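You operate a simulated robot arm through the tools that you are given. There is no shell and no other tool. Be economical: measure what you need, move in short steps, check, and stop when the job is done.

You run a simulated robot arm. Do the job below in one go: nothing can be reset, and whatever is moved stays where it is left.

## Task
Bleed the flush line into the cup until the bubbles are gone.
Fine: stand the bleed cup under the spout first, open the seal water cock and leave it open, shut the pink bleed cock and put the cup back.

The check looks at the end state, three seconds after you hand in, the way a careful person would. Anything else that was tipped, shoved, dropped, spilled or broken makes it a failure. A push-on lid holds only when it is set on centred and level and pressed home; a screw cap is set on level and turned clockwise until tight.

## Robot
A 6-joint arm with a two-finger parallel gripper, fixed in place. Base frame: the origin is at the foot of the arm, x ahead of it, y to its left, z up; the work surface is at about z = 0.93. Readings come in m, degrees, newtons and seconds.
With the tool pointing down near the work surface it reaches from about 0.36 to 0.76 m from the base axis. Its first joint turns from -66.0 to 66.0 degrees. Payload 2.45 kg.
Tool frame: the origin (TCP) lies between the finger pads and is the grasp point; the fingertips stand 0.024 m ahead of it; z points along the fingers, y is the line along which they close. The gripper opens to 0.068 m. The fingers are 0.017 m wide and 0.01 m thick; the gripper's body (0.04 by 0.07 m) begins 0.041 m behind the TCP.
Orientation is that of the tool frame in the base frame, as a unit quaternion [x, y, z, w]. With the fingers straight down and closing along the base's y, the tool's x points along the base's -x, its y along +y and its z along -z.

## Interface
- The arm moves only by the tool servo_tool. Its argument "commands" is a list of rows, each an object of numbers (a shift or turn left out is 0, a gripper value left out holds the last): "dx", "dy", "dz": the shift along the tool's x, y, z in units of 200 mm (1.0 is 200 mm); "rx", "ry", "rz": the turn, a rotation vector about the tool's x, y, z in units of 45 degrees (1.0 is 45 degrees). In form: [{"dx": .., "dy": .., "dz": .., "rx": .., "ry": .., "rz": ..}, ...]. A call has 1 to 8 rows; each row is the pose to reach, as a shift and turn from the pose commanded when the call began, along the tool's axes at that moment. "jaw" is the opening, from 0 (shut) to 1 (fully open), set as the call begins (left out, the last holds). A call with a number of a shift or a turn outside -1 to 1 is refused whole. Each row takes 0.2 s and may step no farther than 0.05 m and 8.6 degrees from the row before; otherwise, or with a gripper value out of range, the whole call is refused. A pose out of reach is approached as far as the arm can. The call stops where the force on the tool passes 40 N (or 10 N more than at its start, if that is more) or the arm is blocked; 0.2 s more then pass. The fingers move at their own pace (about 0.108 m/s each) and stop on an object; they squeeze with about 39 N. The grip force told is the motor's: it shows also when the fingers shut on nothing. Time passes only in rows, and 0.2 s behind the last, so rows that repeat a pose let the fingers close. The reply holds the time, the measured pose of the TCP, the force on the tool along the base axes, the opening and the grip force, in the units named above and with some noise, and new pictures: "show" is both (left out), scene, wrist or none.
- Cameras (640 x 400 px; columns grow to the right, rows downward): "scene" is fixed at [0.1695, 0.4089, 1.4769]; the picture's right is [-0.76, -0.65, 0.00], its down [-0.30, 0.35, -0.89] and it looks along [0.58, -0.67, -0.46] (base axes); focal length 214 px, centre (320, 200). "wrist" rides on the gripper at [-0.032, 0, -0.039] in the tool frame; the picture's right is [0.00, -1.00, 0.00], its down [0.97, 0.00, -0.24] and it looks along [0.24, 0.00, 0.97] (tool axes); focal length 218 px, centre (320, 200). There is no depth. A picture from a camera that has moved, and an enlarged one, comes with that camera's place and axes in the base frame and with its lens.
- zoom(camera, box): a new picture of the part [left, top, right, bottom] of that camera's present view, enlarged. No time passes.
- job_done(): hands the job in; it is judged then, once.

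Go step by step. Nothing tells you positions but the pictures and the camera data: compare them with the known pose of the tool, close in by small moves and look again before you grip or let go. The budget is 120 turns and 150 pictures, counting those below and the enlarged ones. Unless the task says otherwise, let go and move clear before handing in, and close with one line.

The tools are called after "Request:" as name(argument=value, ...) on one line, values as JSON. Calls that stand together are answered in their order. servo_tool: Moves the arm, as the interface text tells. Its arguments: {"type":"object","properties":{"commands":{"type":"array"},"jaw":{"type":"number"},"show":{"type":"string","enum":["both","scene","wrist","none"]}},"required":["commands"]} The other tools are called the same way: zoom (camera, box) takes an enlarged picture of a part of a camera's view; job_done () hands the job in.

At the start:

```text
t: 0.0
position: [0.4318, -0.0674, 1.4605]
tool_rot: [0.0, 1.0, 0.001, 0.001]
force: [0.5, -0.7, 0.1]
width: 0.0678
grip_force: 0.0
```

scene: 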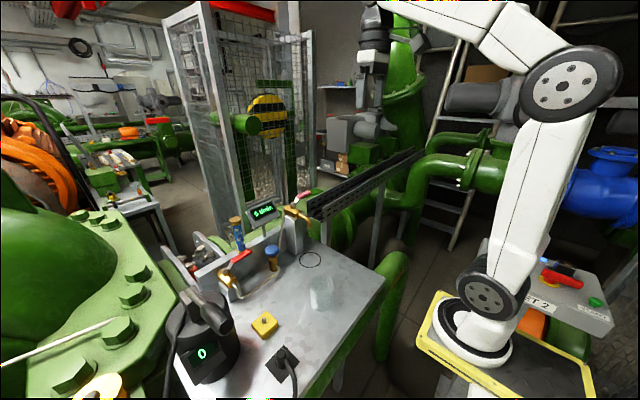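
wrist: 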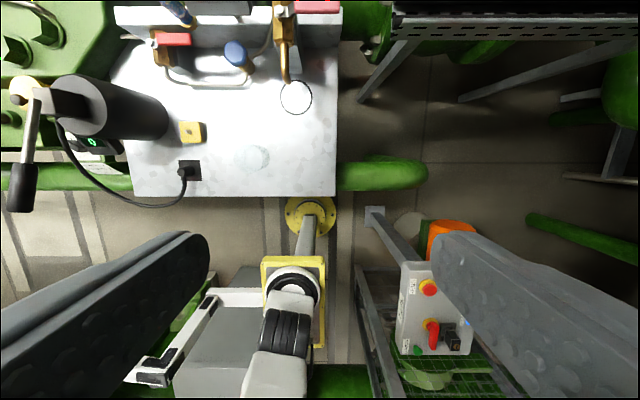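

I see a bench with a clear cup, a marked ring under a spout, and red-handled cocks on the panel. I'll zoom in for detail first.

Request:
zoom(camera="scene", box=[200, 180, 360, 280])

Request:
zoom(camera="wrist", box=[110, 0, 350, 150])

Request:
zoom(camera="scene", box=[160, 220, 400, 370])

```text
4.00 times, centred on (280, 230) of scene
camera zoom: at [0.1695, 0.4089, 1.4769], right [-0.76, -0.65, 0.0], down [-0.3, 0.35, -0.89], along [0.58, -0.67, -0.46], focal length 858 px, centre (480, 80)
```

zoom: 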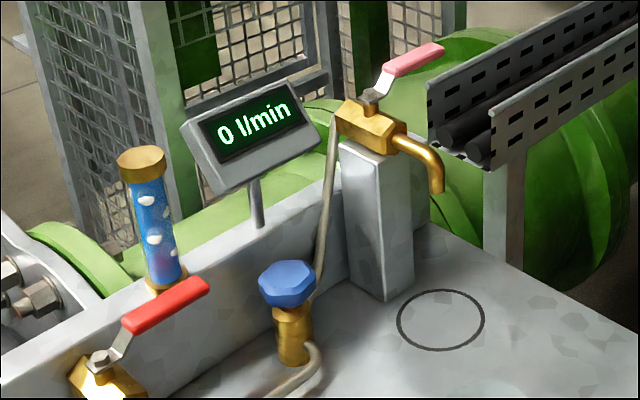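

```text
2.67 times, centred on (230, 75) of wrist
camera zoom: at [0.4615, -0.0674, 1.4995], right [0.0, -1.0, 0.0], down [-0.97, 0.0, 0.24], along [-0.24, 0.0, -0.97], focal length 582 px, centre (560, 533)
```

zoom: 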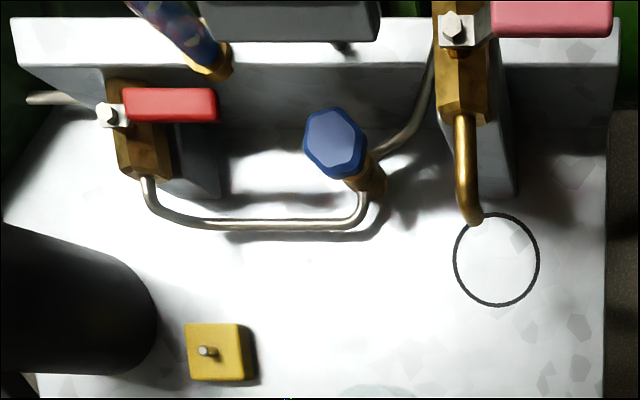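

```text
2.67 times, centred on (280, 295) of scene
camera zoom: at [0.1695, 0.4089, 1.4769], right [-0.76, -0.65, 0.0], down [-0.3, 0.35, -0.89], along [0.58, -0.67, -0.46], focal length 572 px, centre (427, -53)
```

zoom: 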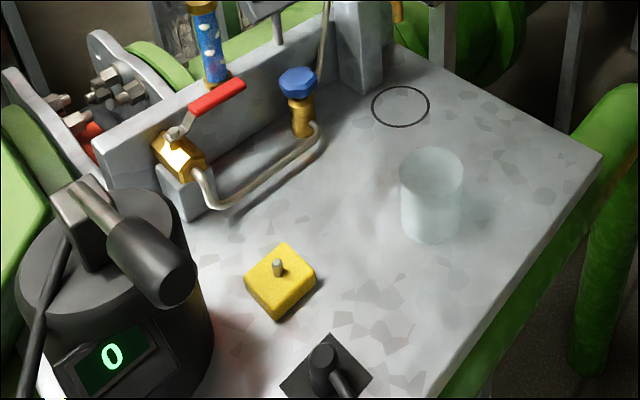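

The cup appears to be at about (0.43, 0.10), the ring at (0.577, -0.01), and the spout tip at about z 1.06 above the ring. I'll move over the cup for a closer look.

Request:
servo_tool(commands=[{"dy": 0.14, "dz": 0.167}, {"dy": 0.28, "dz": 0.333}, {"dy": 0.42, "dz": 0.5}, {"dy": 0.56, "dz": 0.667}, {"dy": 0.7, "dz": 0.833}, {"dy": 0.835, "dz": 1.0}])

```text
t: 1.4
position: [0.4297, 0.0988, 1.2595]
tool_rot: [-0.001, 1.0, 0.0, 0.0]
force: [-0.4, 0.3, -0.2]
width: 0.0679
grip_force: 0.1
camera wrist: at [0.4606, 0.0987, 1.2983], right [0.0, -1.0, 0.0], down [-0.97, 0.0, 0.24], along [-0.24, 0.0, -0.97], focal length 218 px, centre (320, 200)
```

scene: 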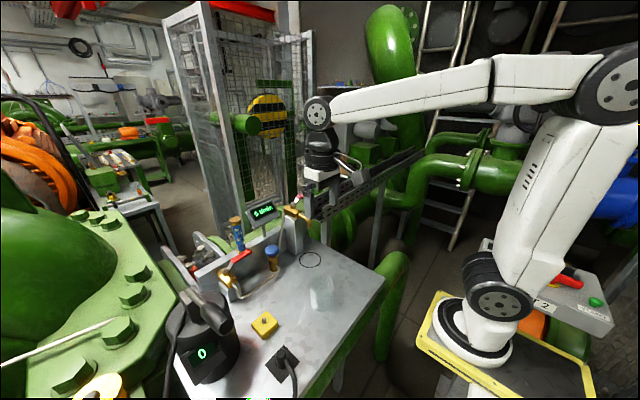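
wrist: 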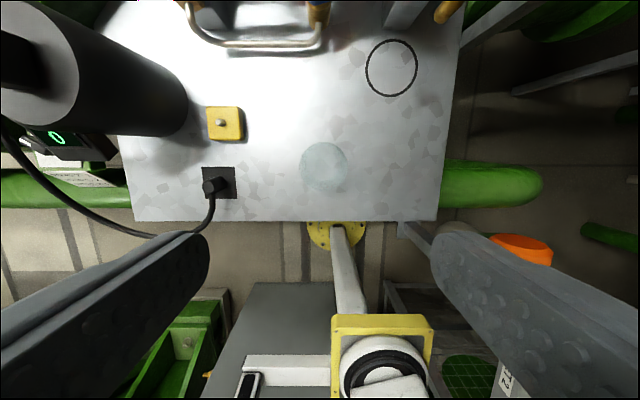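

The cup is below the tool. I'll zoom in to measure its rim and base.

Request:
zoom(camera="wrist", box=[276, 130, 372, 190])

Request:
zoom(camera="scene", box=[280, 265, 360, 315])

```text
6.67 times, centred on (324, 160) of wrist
camera zoom: at [0.4606, 0.0987, 1.2983], right [0.0, -1.0, 0.0], down [-0.97, 0.0, 0.24], along [-0.24, 0.0, -0.97], focal length 1455 px, centre (293, 467)
```

zoom: 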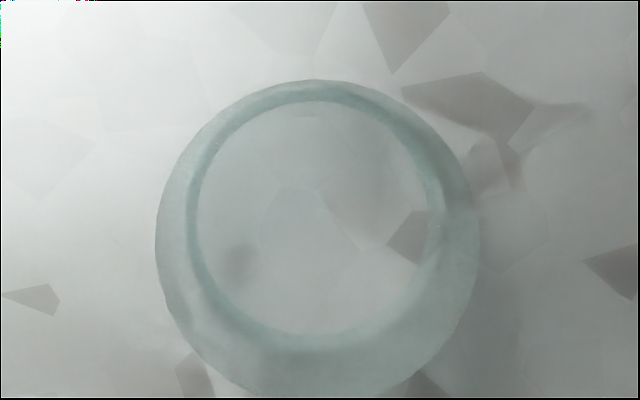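

```text
8.00 times, centred on (320, 290) of scene
camera zoom: at [0.1695, 0.4089, 1.4769], right [-0.76, -0.65, 0.0], down [-0.3, 0.35, -0.89], along [0.58, -0.67, -0.46], focal length 1716 px, centre (320, -520)
```

zoom: 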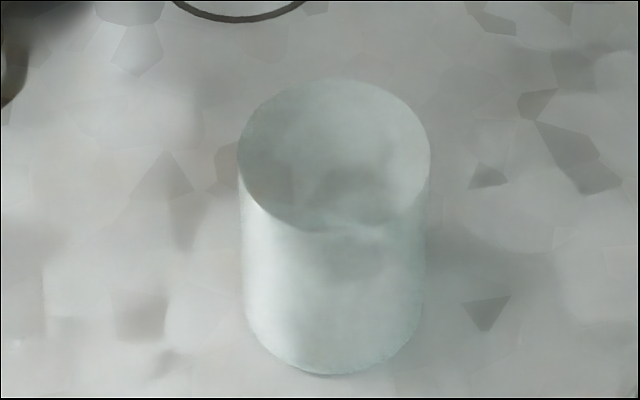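

The cup axis is about (0.434, 0.094), its diameter about 0.062, and its rim at z about 1.01. The spout leaves no room for a vertical gripper, so I'll try tilting the tool toward horizontal (pointing +x).

Request:
servo_tool(commands=[{"ry": -0.166}, {"ry": -0.333}, {"ry": -0.5}, {"ry": -0.667}, {"ry": -0.833}, {"ry": -1.0}], show="none")

Request:
servo_tool(commands=[{"ry": -0.166}, {"ry": -0.333}, {"ry": -0.5}, {"ry": -0.667}], show="both")

```text
t: 2.8
position: [0.4675, 0.1196, 1.2484]
tool_rot: [0.0, 0.924, 0.0, 0.383]
force: [0.1, 0.2, 0.5]
width: 0.0681
grip_force: 0.0
out of reach, approached as far as the arm can: row 4, 5, 6
```

```text
t: 3.8
position: [0.4711, 0.1219, 1.246]
tool_rot: [0.0, 0.793, 0.0, 0.609]
force: [0.1, 0.5, -0.2]
width: 0.0682
grip_force: 0.0
out of reach, approached as far as the arm can: row 1, 2, 3, 4
camera wrist: at [0.4407, 0.1219, 1.2871], right [0.0, -1.0, 0.0], down [-0.48, 0.0, -0.88], along [0.88, 0.0, -0.48], focal length 218 px, centre (320, 200)
```

scene: 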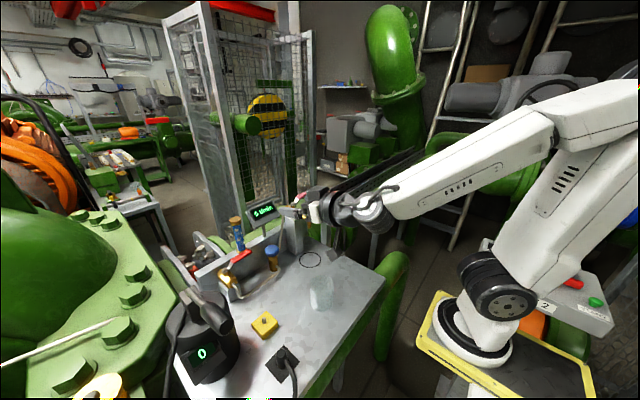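
wrist: 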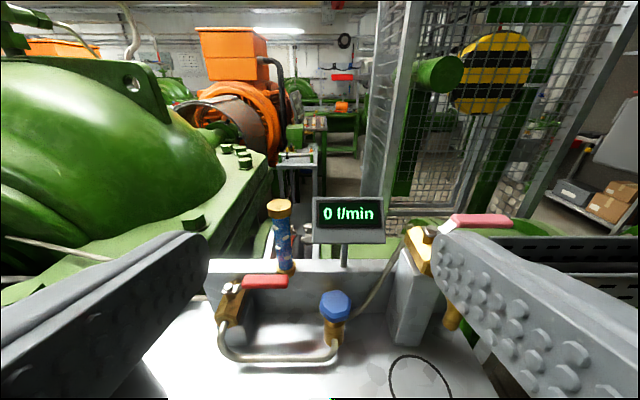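

At 75° tilt the minimum radius is about 0.49, so I can't tilt-grip the cup where it stands. I'll pick it vertically, set it down at about (0.52, 0.04), then re-grip it tilted. Returning to vertical now.

Request:
servo_tool(commands=[{"ry": 0.166}, {"ry": 0.333}, {"ry": 0.5}, {"ry": 0.667}], show="none")

Request:
servo_tool(commands=[{"ry": 0.166}, {"ry": 0.333}, {"ry": 0.5}, {"ry": 0.667}, {"ry": 0.833}, {"ry": 1.0}], show="none")

```text
t: 4.8
position: [0.4711, 0.1215, 1.2484]
tool_rot: [0.001, 0.924, 0.001, 0.384]
force: [-0.4, -0.2, 0.0]
width: 0.0679
grip_force: 0.1
out of reach, approached as far as the arm can: row 1, 2
```

```text
t: 6.2
position: [0.471, 0.1209, 1.2484]
tool_rot: [0.0, 1.0, -0.001, -0.001]
force: [0.2, 0.6, 0.2]
width: 0.0682
grip_force: 0.0
```

Back to vertical. Moving above the cup at z 1.09.

Request:
servo_tool(commands=[{"dx": 0.0456, "dy": -0.0344, "dz": 0.2}, {"dx": 0.091, "dy": -0.069, "dz": 0.4}, {"dx": 0.137, "dy": -0.103, "dz": 0.6}, {"dx": 0.1825, "dy": -0.1375, "dz": 0.79}, {"dx": 0.1825, "dy": -0.1375, "dz": 0.79}], show="both")

```text
t: 7.4
position: [0.4343, 0.0971, 1.0923]
tool_rot: [0.0, 1.0, 0.0, -0.001]
force: [-0.3, -0.7, 0.5]
width: 0.0679
grip_force: 0.1
camera wrist: at [0.4654, 0.0976, 1.1294], right [0.0, -1.0, 0.0], down [-0.97, 0.0, 0.24], along [-0.24, 0.0, -0.97], focal length 218 px, centre (320, 200)
```

scene: 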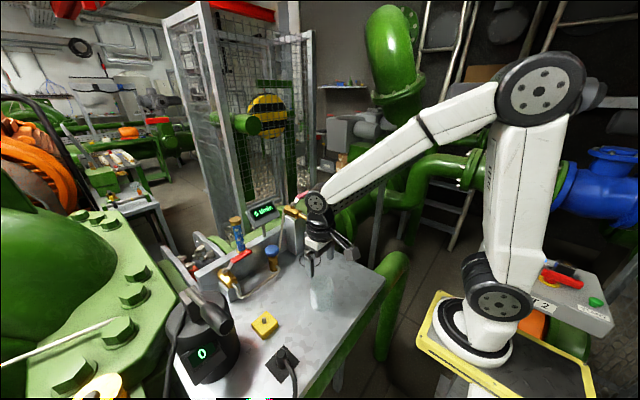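
wrist: 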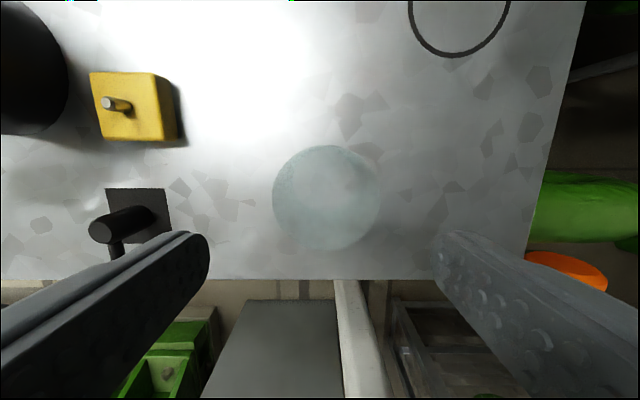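

Checking the centring with a zoom before going down.

Request:
zoom(camera="wrist", box=[240, 130, 416, 240])

```text
3.64 times, centred on (328, 185) of wrist
camera zoom: at [0.4654, 0.0976, 1.1294], right [0.0, -1.0, 0.0], down [-0.97, 0.0, 0.24], along [-0.24, 0.0, -0.97], focal length 794 px, centre (291, 254)
```

zoom: 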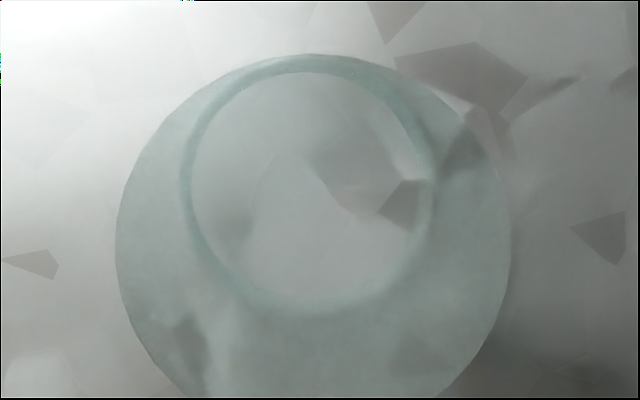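

I'm centred to within 4 mm in y. I'll correct that, lower the tips to just above the rim, and look.

Request:
servo_tool(commands=[{"dy": -0.018}, {"dy": -0.018, "dz": 0.14}, {"dy": -0.018, "dz": 0.26}, {"dy": -0.018, "dz": 0.26}], show="wrist")

Request:
zoom(camera="scene", box=[260, 215, 388, 295])

```text
t: 8.4
position: [0.4338, 0.0887, 1.0358]
tool_rot: [-0.001, 1.0, 0.0, 0.0]
force: [0.5, -0.4, 0.6]
width: 0.0682
grip_force: 0.1
camera wrist: at [0.4652, 0.0896, 1.075], right [0.0, -1.0, 0.0], down [-0.97, 0.0, 0.24], along [-0.24, 0.0, -0.97], focal length 218 px, centre (320, 200)
```

wrist: 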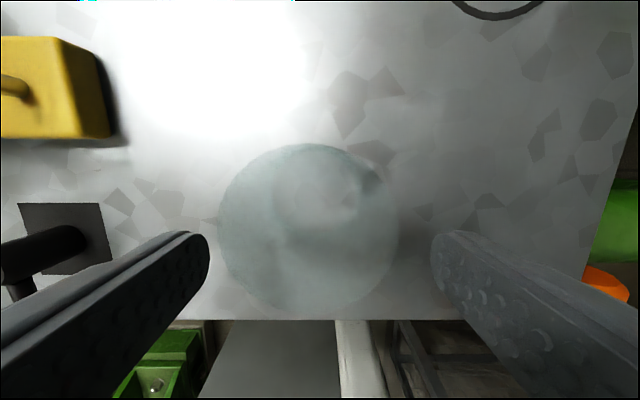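

```text
5.00 times, centred on (324, 255) of scene
camera zoom: at [0.1695, 0.4089, 1.4769], right [-0.76, -0.65, 0.0], down [-0.3, 0.35, -0.89], along [0.58, -0.67, -0.46], focal length 1072 px, centre (300, -75)
```

zoom: 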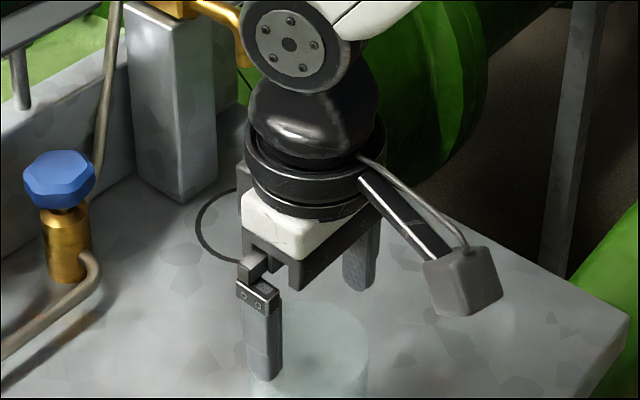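

My y reading had not settled last time. The image puts the cup axis 4 mm to +y, so I'll correct by that and look again.

Request:
servo_tool(commands=[{"dy": 0.021}, {"dy": 0.021}, {"dy": 0.021}], show="wrist")

```text
t: 9.2
position: [0.4352, 0.0938, 1.0369]
tool_rot: [-0.001, 1.0, 0.0, 0.0]
force: [0.7, -0.4, -0.8]
width: 0.0682
grip_force: 0.1
camera wrist: at [0.466, 0.0936, 1.0747], right [0.0, -1.0, 0.0], down [-0.97, 0.0, 0.24], along [-0.24, 0.0, -0.97], focal length 218 px, centre (320, 200)
```

wrist: 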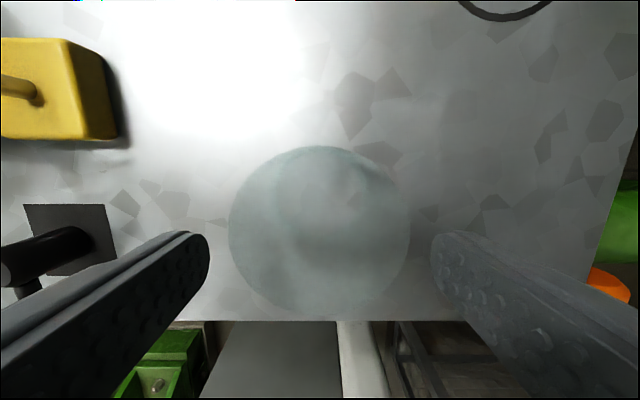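

The rim is centred. Going down to z 0.985, still open.

Request:
servo_tool(commands=[{"dz": 0.05}, {"dz": 0.1}, {"dz": 0.15}, {"dz": 0.2}, {"dz": 0.25}, {"dz": 0.25}], show="wrist")

Request:
zoom(camera="scene", box=[260, 235, 388, 315])

```text
t: 10.6
position: [0.4346, 0.0938, 0.9853]
tool_rot: [0.001, 1.0, -0.001, 0.0]
force: [-0.1, -0.2, 0.3]
width: 0.0679
grip_force: 0.1
camera wrist: at [0.4663, 0.0941, 1.0232], right [0.0, -1.0, 0.0], down [-0.97, 0.0, 0.24], along [-0.24, 0.0, -0.97], focal length 218 px, centre (320, 200)
```

wrist: 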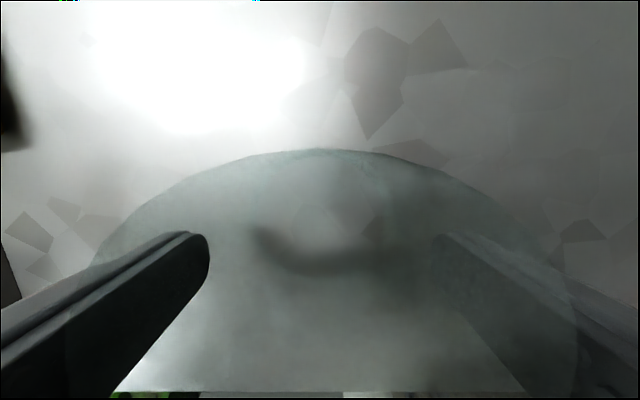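

```text
5.00 times, centred on (324, 275) of scene
camera zoom: at [0.1695, 0.4089, 1.4769], right [-0.76, -0.65, 0.0], down [-0.3, 0.35, -0.89], along [0.58, -0.67, -0.46], focal length 1072 px, centre (300, -175)
```

zoom: 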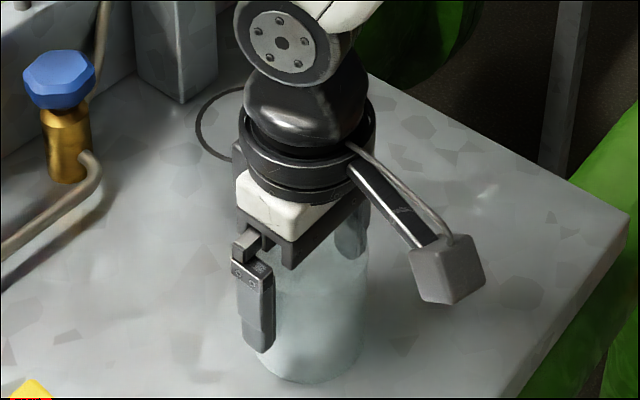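

The fingers straddle the cup. Closing the jaw.

Request:
servo_tool(commands=[{}, {}, {}], jaw=0.0, show="none")

```text
t: 11.4
position: [0.435, 0.0942, 0.9849]
tool_rot: [0.0, 1.0, 0.0, 0.0]
force: [0.3, 1.1, 0.4]
width: 0.065
grip_force: 38.7
```

Gripped; the cup diameter is 0.065. Lifting and moving to (0.525, 0.05).

Request:
servo_tool(commands=[{"dz": -0.1}, {"dz": -0.2}, {"dx": -0.15, "dy": -0.073, "dz": -0.2}, {"dx": -0.3, "dy": -0.147, "dz": -0.2}, {"dx": -0.45, "dy": -0.22, "dz": -0.2}, {"dx": -0.45, "dy": -0.22, "dz": -0.2}], show="both")

```text
t: 12.8
position: [0.5279, 0.0485, 1.0269]
tool_rot: [0.0, 1.0, 0.0, 0.0]
force: [-0.5, -0.5, -0.5]
width: 0.0652
grip_force: 39.3
camera wrist: at [0.5584, 0.0492, 1.0652], right [0.0, -1.0, 0.0], down [-0.97, 0.0, 0.24], along [-0.24, 0.0, -0.97], focal length 218 px, centre (320, 200)
```

scene: 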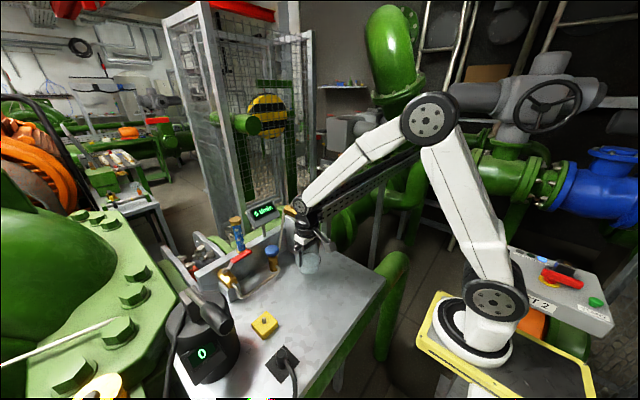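
wrist: 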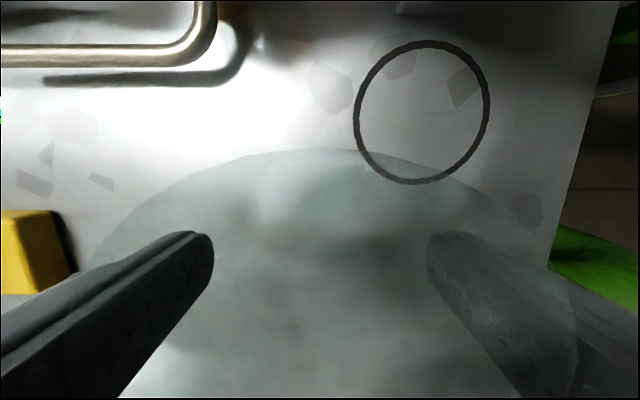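

Ring confirmed at (0.578, -0.010). Lowering the cup onto the bench here.

Request:
servo_tool(commands=[{"dz": 0.08}, {"dz": 0.15}, {"dz": 0.19}, {"dz": 0.2}, {"dz": 0.2}], show="none")

Request:
servo_tool(commands=[{}, {}], jaw=1.0, show="scene")

```text
t: 14.0
position: [0.5255, 0.0514, 0.9854]
tool_rot: [0.0, 1.0, 0.0, 0.0]
force: [0.2, 0.2, -0.6]
width: 0.0651
grip_force: 38.5
```

```text
t: 14.6
position: [0.5258, 0.0499, 0.9869]
tool_rot: [0.0, 1.0, 0.0, 0.001]
force: [0.4, -0.2, -0.7]
width: 0.068
grip_force: 0.0
```

scene: 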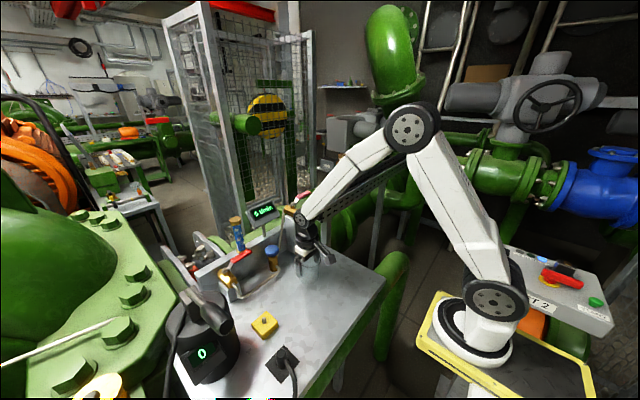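

Cup set down at about (0.525, 0.05). A grey bracket box sticks out on the tool's +x side, so I'll raise the arm and roll it 180°. That puts the box on top when I tilt.

Request:
servo_tool(commands=[{"dz": -0.15}, {"dz": -0.3}, {"dz": -0.5}, {"dz": -0.75}, {"dz": -1.0}], show="none")

Request:
servo_tool(commands=[{"rz": 0.166}, {"rz": 0.333}, {"rz": 0.5}, {"rz": 0.667}, {"rz": 0.833}, {"rz": 1.0}], show="none")

Request:
servo_tool(commands=[{"rz": 0.166}, {"rz": 0.333}, {"rz": 0.5}, {"rz": 0.667}, {"rz": 0.833}, {"rz": 1.0}], show="none")

Request:
servo_tool(commands=[{"rz": 0.166}, {"rz": 0.333}, {"rz": 0.5}, {"rz": 0.667}, {"rz": 0.833}, {"rz": 1.0}], show="none")

Request:
servo_tool(commands=[{"rz": 0.166}, {"rz": 0.333}, {"rz": 0.5}, {"rz": 0.667}, {"rz": 0.833}, {"rz": 1.0}], show="both")

```text
t: 15.8
position: [0.5225, 0.0515, 1.1872]
tool_rot: [0.001, 1.0, 0.0, 0.0]
force: [-0.8, -0.4, -0.4]
width: 0.0681
grip_force: 0.0
```

```text
t: 17.2
position: [0.5244, 0.0512, 1.1879]
tool_rot: [0.384, 0.923, 0.001, 0.0]
force: [0.3, -0.2, 0.0]
width: 0.068
grip_force: 0.0
```

```text
t: 18.6
position: [0.523, 0.0494, 1.1856]
tool_rot: [0.708, 0.706, -0.001, 0.001]
force: [-0.6, 0.1, 0.0]
width: 0.0683
grip_force: 0.1
```

```text
t: 20.0
position: [0.5242, 0.0507, 1.1867]
tool_rot: [0.925, 0.381, 0.0, 0.001]
force: [0.1, -0.3, 0.0]
width: 0.0678
grip_force: 0.1
```

```text
t: 21.4
position: [0.5204, -0.0274, 1.1812]
tool_rot: [1.0, 0.018, 0.002, -0.017]
force: [0.4, 0.6, 0.7]
width: 0.0681
grip_force: 0.0
out of reach, approached as far as the arm can: row 5, 6
camera wrist: at [0.4873, -0.0289, 1.2197], right [-0.04, 1.0, 0.03], down [0.97, 0.03, 0.25], along [0.24, 0.04, -0.97], focal length 218 px, centre (320, 200)
```

scene: 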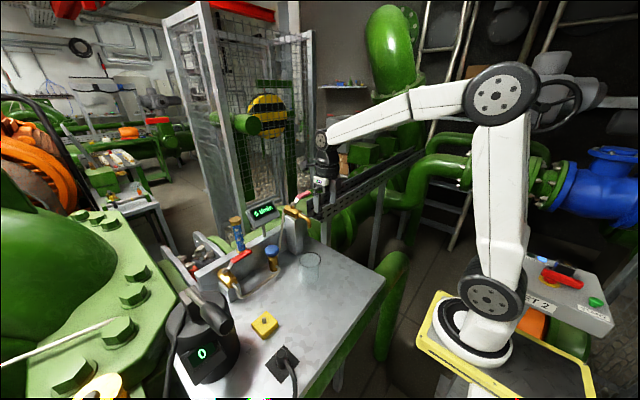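
wrist: 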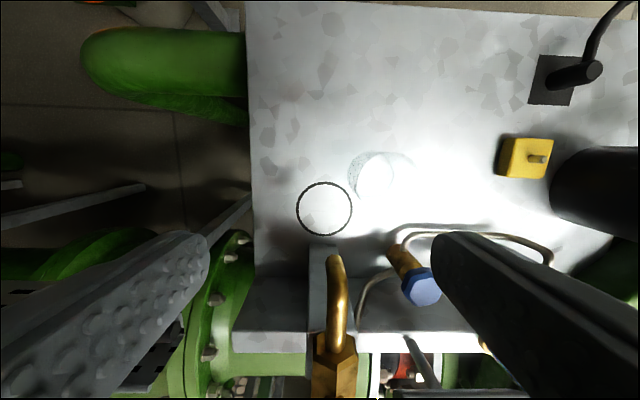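

The roll limit sits just short of 180°, so I'll use about 168° (tool heading +12°), back off, and check.

Request:
servo_tool(commands=[{"rz": -0.1}, {"rz": -0.2}, {"rz": -0.27}, {"rz": -0.27}], show="none")

```text
t: 22.4
position: [0.5207, -0.0269, 1.1809]
tool_rot: [0.992, 0.125, 0.004, -0.016]
force: [0.2, 0.6, 0.7]
width: 0.068
grip_force: 0.0
```

Now moving back over the cup while tilting forward.

Request:
servo_tool(commands=[{"dx": 0.038, "dy": -0.18, "ry": 0.166}, {"dx": 0.076, "dy": -0.367, "ry": 0.333}, {"dx": 0.076, "dy": -0.367, "ry": 0.5}, {"dx": 0.076, "dy": -0.367, "ry": 0.667}, {"dx": 0.076, "dy": -0.367, "ry": 0.833}, {"dx": 0.076, "dy": -0.367, "ry": 1.0}], show="none")

Request:
servo_tool(commands=[{"ry": 0.166}, {"ry": 0.333}, {"ry": 0.5}, {"ry": 0.667}], show="both")

```text
t: 23.8
position: [0.517, 0.0465, 1.1824]
tool_rot: [0.915, 0.108, 0.384, -0.062]
force: [1.0, -0.3, 0.5]
width: 0.0679
grip_force: 0.0
```

```text
t: 24.8
position: [0.5142, 0.0542, 1.1801]
tool_rot: [0.783, 0.122, 0.603, -0.09]
force: [1.4, -2.9, 0.0]
width: 0.0678
grip_force: 0.0
out of reach, approached as far as the arm can: row 2
camera wrist: at [0.4705, 0.0404, 1.1584], right [-0.3, 0.95, -0.01], down [0.01, 0.01, 1.0], along [0.95, 0.3, -0.02], focal length 218 px, centre (320, 200)
```

scene: 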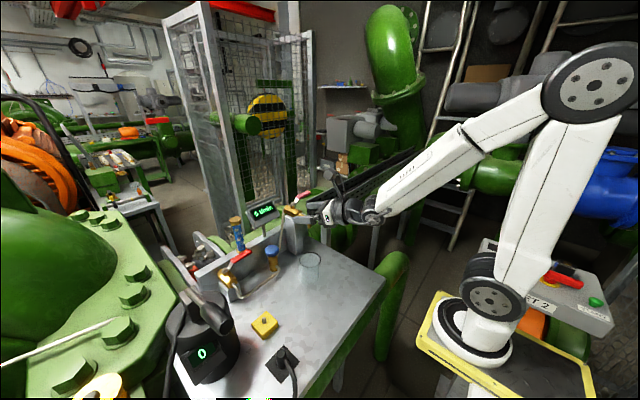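
wrist: 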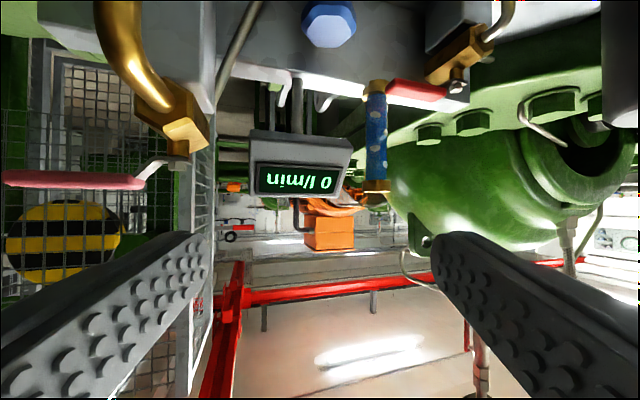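

The tilt is right: heading 17°, 75° from vertical, level. Reading the settled pose and checking the cup in the scene.

Request:
servo_tool(commands=[{}, {}], show="none")

Request:
zoom(camera="scene", box=[256, 185, 400, 275])

```text
t: 25.4
position: [0.518, 0.0471, 1.1823]
tool_rot: [0.784, 0.089, 0.607, -0.089]
force: [0.3, -0.8, 1.3]
width: 0.068
grip_force: 0.0
```

```text
4.44 times, centred on (328, 230) of scene
camera zoom: at [0.1695, 0.4089, 1.4769], right [-0.76, -0.65, 0.0], down [-0.3, 0.35, -0.89], along [0.58, -0.67, -0.46], focal length 953 px, centre (284, 67)
```

zoom: 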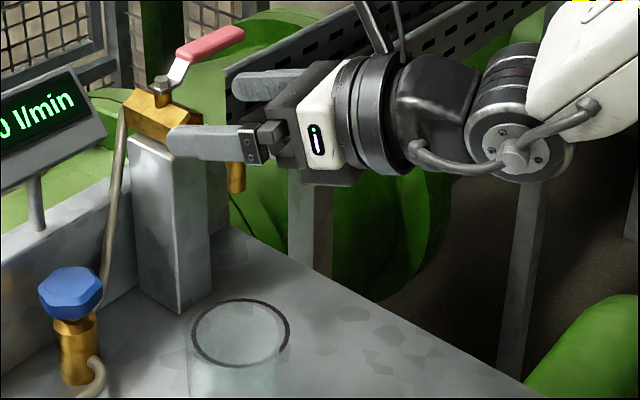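

I'm aligned within about 1 mm, with a 1.9° roll to fix. Descending to z 1.06 with the roll corrected, then looking.

Request:
servo_tool(commands=[{"dx": -0.194, "dy": 0.006, "dz": 0.049, "rz": -0.0415}, {"dx": -0.387, "dy": 0.0127, "dz": 0.098, "rz": -0.0415}, {"dx": -0.581, "dy": 0.019, "dz": 0.147, "rz": -0.0415}, {"dx": -0.581, "dy": 0.019, "dz": 0.147, "rz": -0.0415}, {"dx": -0.581, "dy": 0.019, "dz": 0.147, "rz": -0.0415}], show="wrist")

Request:
zoom(camera="scene", box=[256, 210, 400, 300])

```text
t: 26.6
position: [0.5191, 0.0441, 1.0612]
tool_rot: [0.783, 0.103, 0.608, -0.081]
force: [0.2, 0.3, 0.8]
width: 0.0681
grip_force: 0.0
out of reach, approached as far as the arm can: row 1, 3, 4, 5
camera wrist: at [0.4734, 0.0326, 1.0391], right [-0.26, 0.97, 0.0], down [0.01, 0.0, 1.0], along [0.97, 0.26, -0.01], focal length 218 px, centre (320, 200)
```

wrist: 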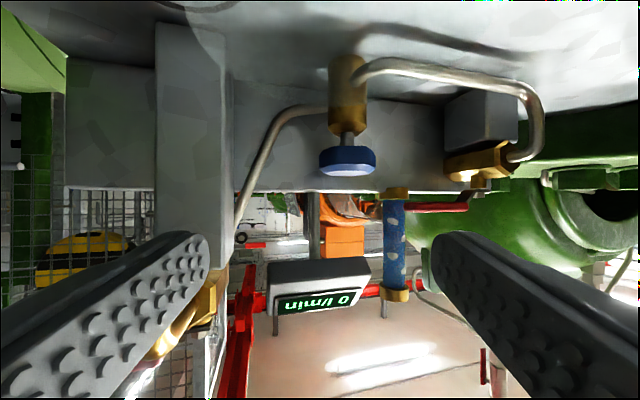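

```text
4.44 times, centred on (328, 255) of scene
camera zoom: at [0.1695, 0.4089, 1.4769], right [-0.76, -0.65, 0.0], down [-0.3, 0.35, -0.89], along [0.58, -0.67, -0.46], focal length 953 px, centre (284, -44)
```

zoom: 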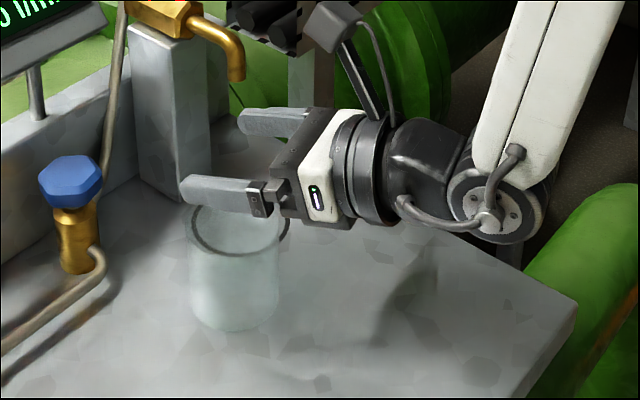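

Close to a joint limit here. I'll turn the heading 6° further about vertical for margin, then read the settled pose.

Request:
servo_tool(commands=[{"rx": 0.13, "rz": -0.033}, {"rx": 0.13, "rz": -0.033}, {"rx": 0.13, "rz": -0.033}, {"rx": 0.13, "rz": -0.033}], show="none")

Request:
servo_tool(commands=[{}, {}], show="none")

```text
t: 27.6
position: [0.5171, 0.0441, 1.062]
tool_rot: [0.777, 0.143, 0.603, -0.111]
force: [0.1, -0.2, -0.9]
width: 0.068
grip_force: 0.1
```

```text
t: 28.2
position: [0.5174, 0.0442, 1.0617]
tool_rot: [0.777, 0.144, 0.603, -0.111]
force: [0.4, 0.5, 0.5]
width: 0.0682
grip_force: 0.1
```

Heading is now 21° and level. Shifting 2.5 mm laterally and lowering to z about 1.035 to check alignment with the cup.

Request:
servo_tool(commands=[{"dy": -0.0125}, {"dy": -0.0125, "dx": -0.126, "dz": 0.032}, {"dy": -0.0125, "dx": -0.126, "dz": 0.032}, {"dy": -0.0125, "dx": -0.126, "dz": 0.032}], show="wrist")

Request:
zoom(camera="scene", box=[276, 230, 356, 280])

Request:
zoom(camera="wrist", box=[160, 0, 480, 200])

```text
t: 29.2
position: [0.5171, 0.046, 1.0362]
tool_rot: [0.777, 0.142, 0.604, -0.11]
force: [-0.2, 0.4, 0.2]
width: 0.068
grip_force: 0.1
camera wrist: at [0.4733, 0.0297, 1.0132], right [-0.36, 0.93, 0.0], down [0.01, 0.0, 1.0], along [0.93, 0.36, -0.01], focal length 218 px, centre (320, 200)
```

wrist: 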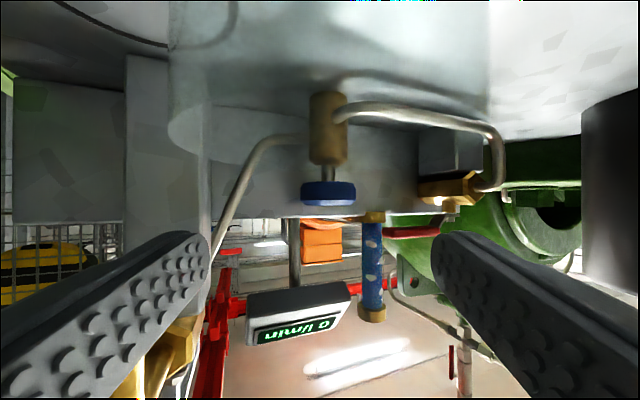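

```text
8.00 times, centred on (316, 255) of scene
camera zoom: at [0.1695, 0.4089, 1.4769], right [-0.76, -0.65, 0.0], down [-0.3, 0.35, -0.89], along [0.58, -0.67, -0.46], focal length 1716 px, centre (352, -240)
```

zoom: 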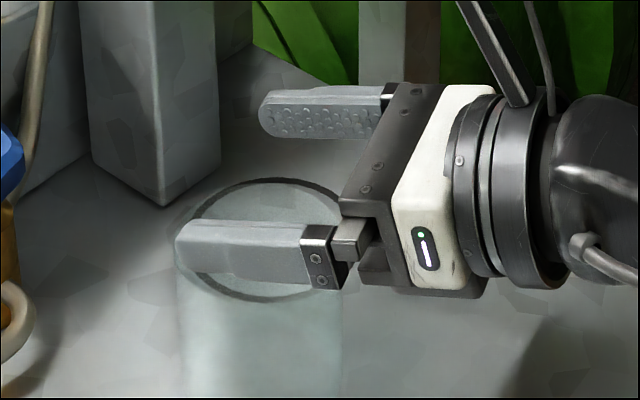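

```text
2.00 times, centred on (320, 100) of wrist
camera zoom: at [0.4733, 0.0297, 1.0132], right [-0.36, 0.93, 0.0], down [0.01, 0.0, 1.0], along [0.93, 0.36, -0.01], focal length 436 px, centre (320, 400)
```

zoom: 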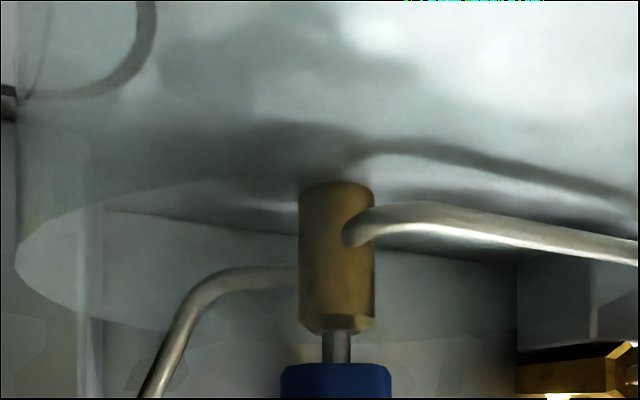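

Request:
zoom(camera="wrist", box=[420, 0, 580, 100])

Request:
zoom(camera="wrist", box=[120, 60, 280, 160])

```text
4.00 times, centred on (500, 50) of wrist
camera zoom: at [0.4733, 0.0297, 1.0132], right [-0.36, 0.93, 0.0], down [0.01, 0.0, 1.0], along [0.93, 0.36, -0.01], focal length 873 px, centre (-400, 800)
```

zoom: 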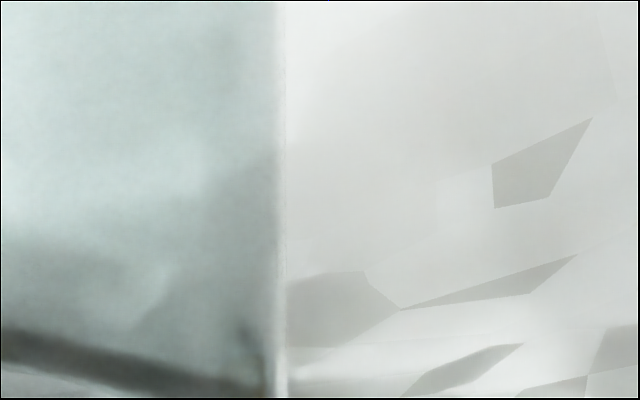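

```text
4.00 times, centred on (200, 110) of wrist
camera zoom: at [0.4733, 0.0297, 1.0132], right [-0.36, 0.93, 0.0], down [0.01, 0.0, 1.0], along [0.93, 0.36, -0.01], focal length 873 px, centre (800, 560)
```

zoom: 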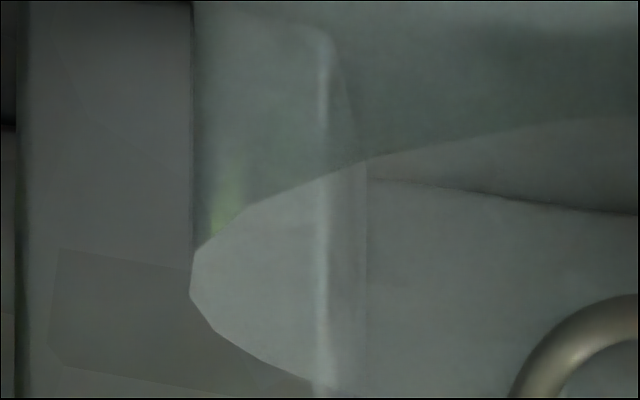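

From the wrist view the cup axis is 1.5 mm to -y of the tool and 8 mm ahead. I'll correct and lower in small steps to z about 0.98.

Request:
servo_tool(commands=[{"dy": -0.0075}, {"dy": -0.0075, "dx": -0.055, "dz": 0.014}, {"dy": -0.0075, "dx": -0.11, "dz": 0.028}, {"dy": -0.0075, "dx": -0.165, "dz": 0.042}, {"dy": -0.0075, "dx": -0.22, "dz": 0.056}, {"dy": -0.0075, "dx": -0.271, "dz": 0.069}, {"dy": -0.0075, "dx": -0.271, "dz": 0.069}], show="wrist")

Request:
zoom(camera="scene", box=[276, 230, 356, 280])

```text
t: 30.8
position: [0.5159, 0.0476, 0.98]
tool_rot: [0.777, 0.143, 0.604, -0.11]
force: [0.7, 0.0, 0.4]
width: 0.068
grip_force: 0.0
camera wrist: at [0.4725, 0.0323, 0.9577], right [-0.36, 0.93, 0.0], down [0.01, 0.0, 1.0], along [0.93, 0.36, -0.01], focal length 218 px, centre (320, 200)
```

wrist: 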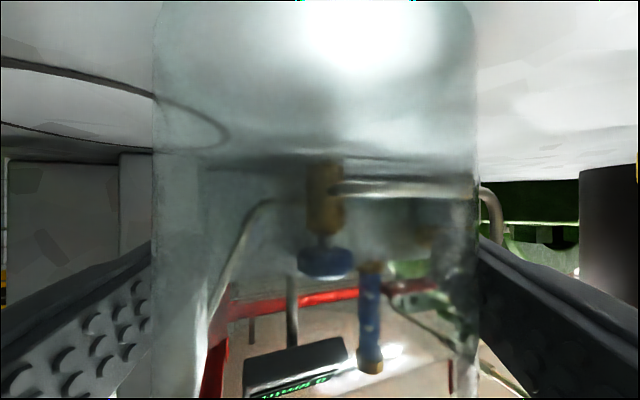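

```text
8.00 times, centred on (316, 255) of scene
camera zoom: at [0.1695, 0.4089, 1.4769], right [-0.76, -0.65, 0.0], down [-0.3, 0.35, -0.89], along [0.58, -0.67, -0.46], focal length 1716 px, centre (352, -240)
```

zoom: 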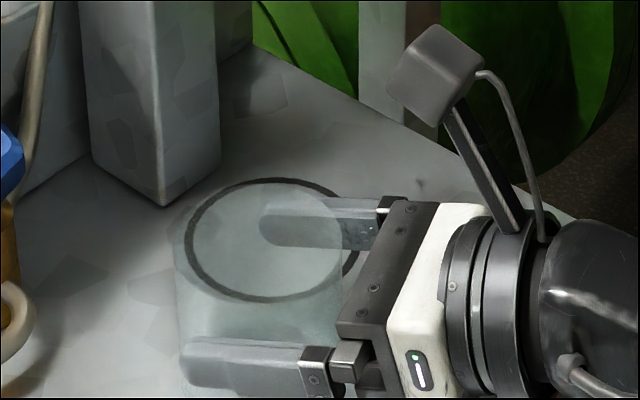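

Nicely straddled. Closing the jaw.

Request:
servo_tool(commands=[{}, {}, {}], jaw=0.0, show="none")

Request:
servo_tool(commands=[{"dx": 0.0485, "dz": -0.0125}, {"dx": 0.057, "dy": 0.0936, "dz": 0.021}, {"dx": 0.0655, "dy": 0.187, "dz": 0.054}, {"dx": 0.074, "dy": 0.281, "dz": 0.088}, {"dx": 0.0825, "dy": 0.3745, "dz": 0.121}, {"dx": 0.0825, "dy": 0.3745, "dz": 0.121}, {"dx": 0.0825, "dy": 0.3745, "dz": 0.121}], show="wrist")

Request:
zoom(camera="scene", box=[260, 200, 388, 280])

```text
t: 31.6
position: [0.5165, 0.048, 0.9797]
tool_rot: [0.776, 0.143, 0.604, -0.111]
force: [0.4, 0.7, 0.5]
width: 0.0644
grip_force: 38.8
```

```text
t: 33.2
position: [0.5681, -0.0103, 0.9898]
tool_rot: [0.777, 0.143, 0.604, -0.111]
force: [0.1, 0.3, -0.6]
width: 0.0646
grip_force: 39.2
camera wrist: at [0.5239, -0.0273, 0.967], right [-0.36, 0.93, 0.0], down [0.01, 0.0, 1.0], along [0.93, 0.36, -0.01], focal length 218 px, centre (320, 200)
```

wrist: 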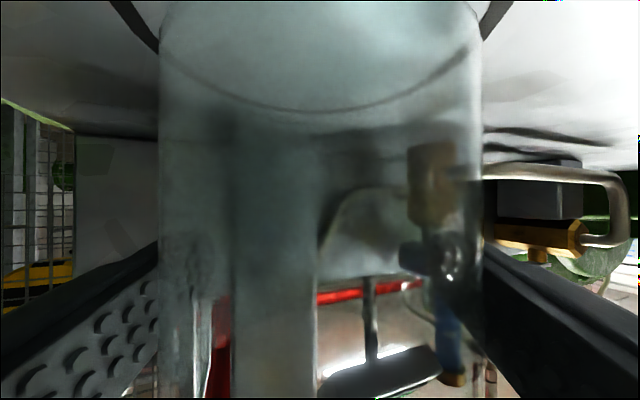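

```text
5.00 times, centred on (324, 240) of scene
camera zoom: at [0.1695, 0.4089, 1.4769], right [-0.76, -0.65, 0.0], down [-0.3, 0.35, -0.89], along [0.58, -0.67, -0.46], focal length 1072 px, centre (300, 0)
```

zoom: 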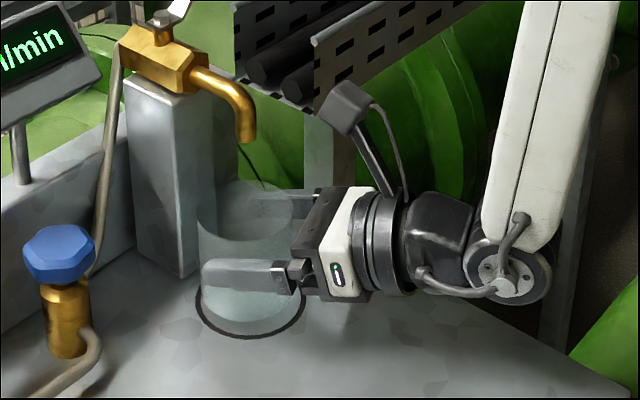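

The cup is above the ring with the spout over its centre. Lowering 10 mm.

Request:
servo_tool(commands=[{"dy": 0.007, "dx": -0.02, "dz": 0.005}, {"dy": 0.007, "dx": -0.04, "dz": 0.0105}, {"dy": 0.007, "dx": -0.0485, "dz": 0.0125}, {"dy": 0.007, "dx": -0.0485, "dz": 0.0125}], show="none")

Request:
zoom(camera="scene", box=[276, 220, 356, 270])

```text
t: 34.2
position: [0.5685, -0.0125, 0.9803]
tool_rot: [0.776, 0.143, 0.604, -0.111]
force: [0.4, 0.8, -0.3]
width: 0.0648
grip_force: 39.1
```

```text
8.00 times, centred on (316, 245) of scene
camera zoom: at [0.1695, 0.4089, 1.4769], right [-0.76, -0.65, 0.0], down [-0.3, 0.35, -0.89], along [0.58, -0.67, -0.46], focal length 1716 px, centre (352, -160)
```

zoom: 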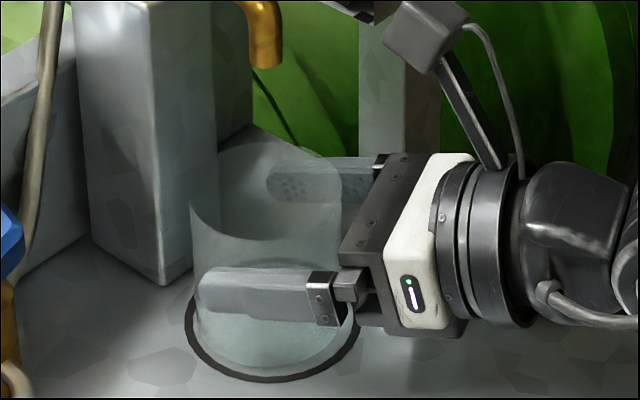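

The cup stands within the ring under the spout. Releasing and checking, then backing straight out.

Request:
servo_tool(commands=[{}, {}], jaw=1.0, show="wrist")

Request:
servo_tool(commands=[{"dx": -0.0124, "dz": -0.0484}, {"dx": -0.025, "dz": -0.097}, {"dx": -0.0372, "dz": -0.145}, {"dx": -0.05, "dz": -0.194}, {"dx": -0.062, "dz": -0.242}, {"dx": -0.062, "dz": -0.242}], show="scene")

```text
t: 34.8
position: [0.5671, -0.0133, 0.98]
tool_rot: [0.777, 0.142, 0.604, -0.11]
force: [0.0, -0.9, -0.2]
width: 0.0677
grip_force: 0.1
camera wrist: at [0.5248, -0.0289, 0.9579], right [-0.36, 0.93, 0.0], down [0.01, 0.0, 1.0], along [0.93, 0.36, -0.01], focal length 218 px, centre (320, 200)
```

wrist: 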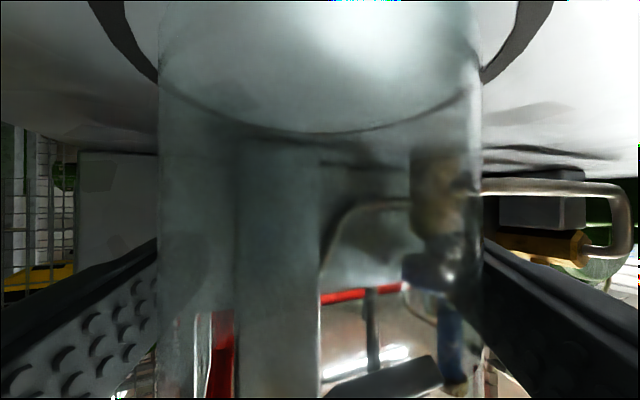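

```text
t: 36.2
position: [0.5221, -0.0312, 0.9823]
tool_rot: [0.777, 0.143, 0.604, -0.11]
force: [-0.7, 0.2, -0.1]
width: 0.0677
grip_force: 0.0
```

scene: 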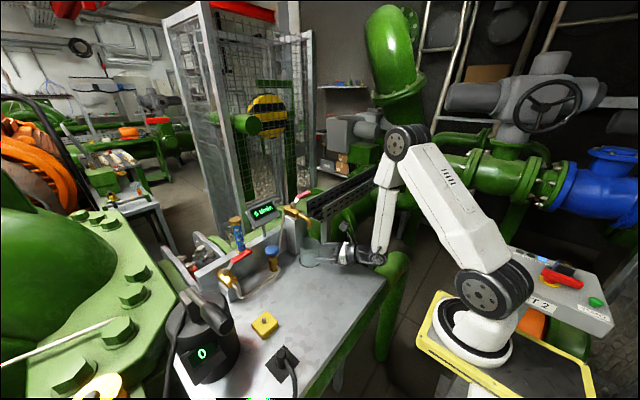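

The cup stands in place and is clear of the tool. Raising 0.2 m before working on the cocks.

Request:
servo_tool(commands=[{"dx": 0.194, "dz": -0.05}, {"dx": 0.388, "dz": -0.1}, {"dx": 0.582, "dz": -0.15}, {"dx": 0.776, "dz": -0.2}, {"dx": 0.97, "dz": -0.249}, {"dx": 0.97, "dz": -0.249}], show="wrist")

Request:
zoom(camera="scene", box=[216, 170, 344, 250])

Request:
zoom(camera="scene", box=[200, 220, 328, 300])

```text
t: 37.6
position: [0.5223, -0.0293, 1.1803]
tool_rot: [0.776, 0.144, 0.603, -0.112]
force: [0.1, -0.3, -0.3]
width: 0.0679
grip_force: 0.1
camera wrist: at [0.479, -0.0459, 1.1575], right [-0.36, 0.93, 0.0], down [0.01, 0.0, 1.0], along [0.93, 0.36, -0.01], focal length 218 px, centre (320, 200)
```

wrist: 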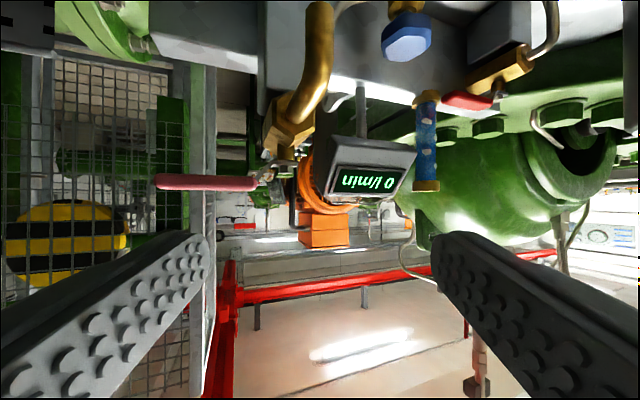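

```text
5.00 times, centred on (280, 210) of scene
camera zoom: at [0.1695, 0.4089, 1.4769], right [-0.76, -0.65, 0.0], down [-0.3, 0.35, -0.89], along [0.58, -0.67, -0.46], focal length 1072 px, centre (520, 150)
```

zoom: 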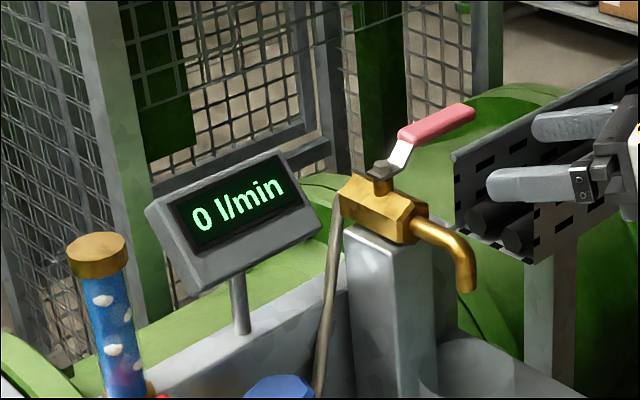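

```text
5.00 times, centred on (264, 260) of scene
camera zoom: at [0.1695, 0.4089, 1.4769], right [-0.76, -0.65, 0.0], down [-0.3, 0.35, -0.89], along [0.58, -0.67, -0.46], focal length 1072 px, centre (600, -100)
```

zoom: 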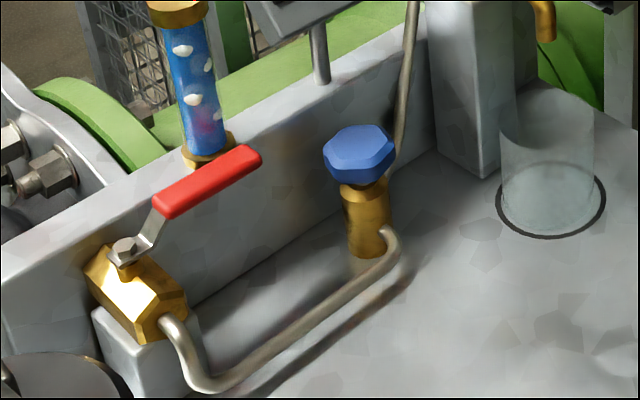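

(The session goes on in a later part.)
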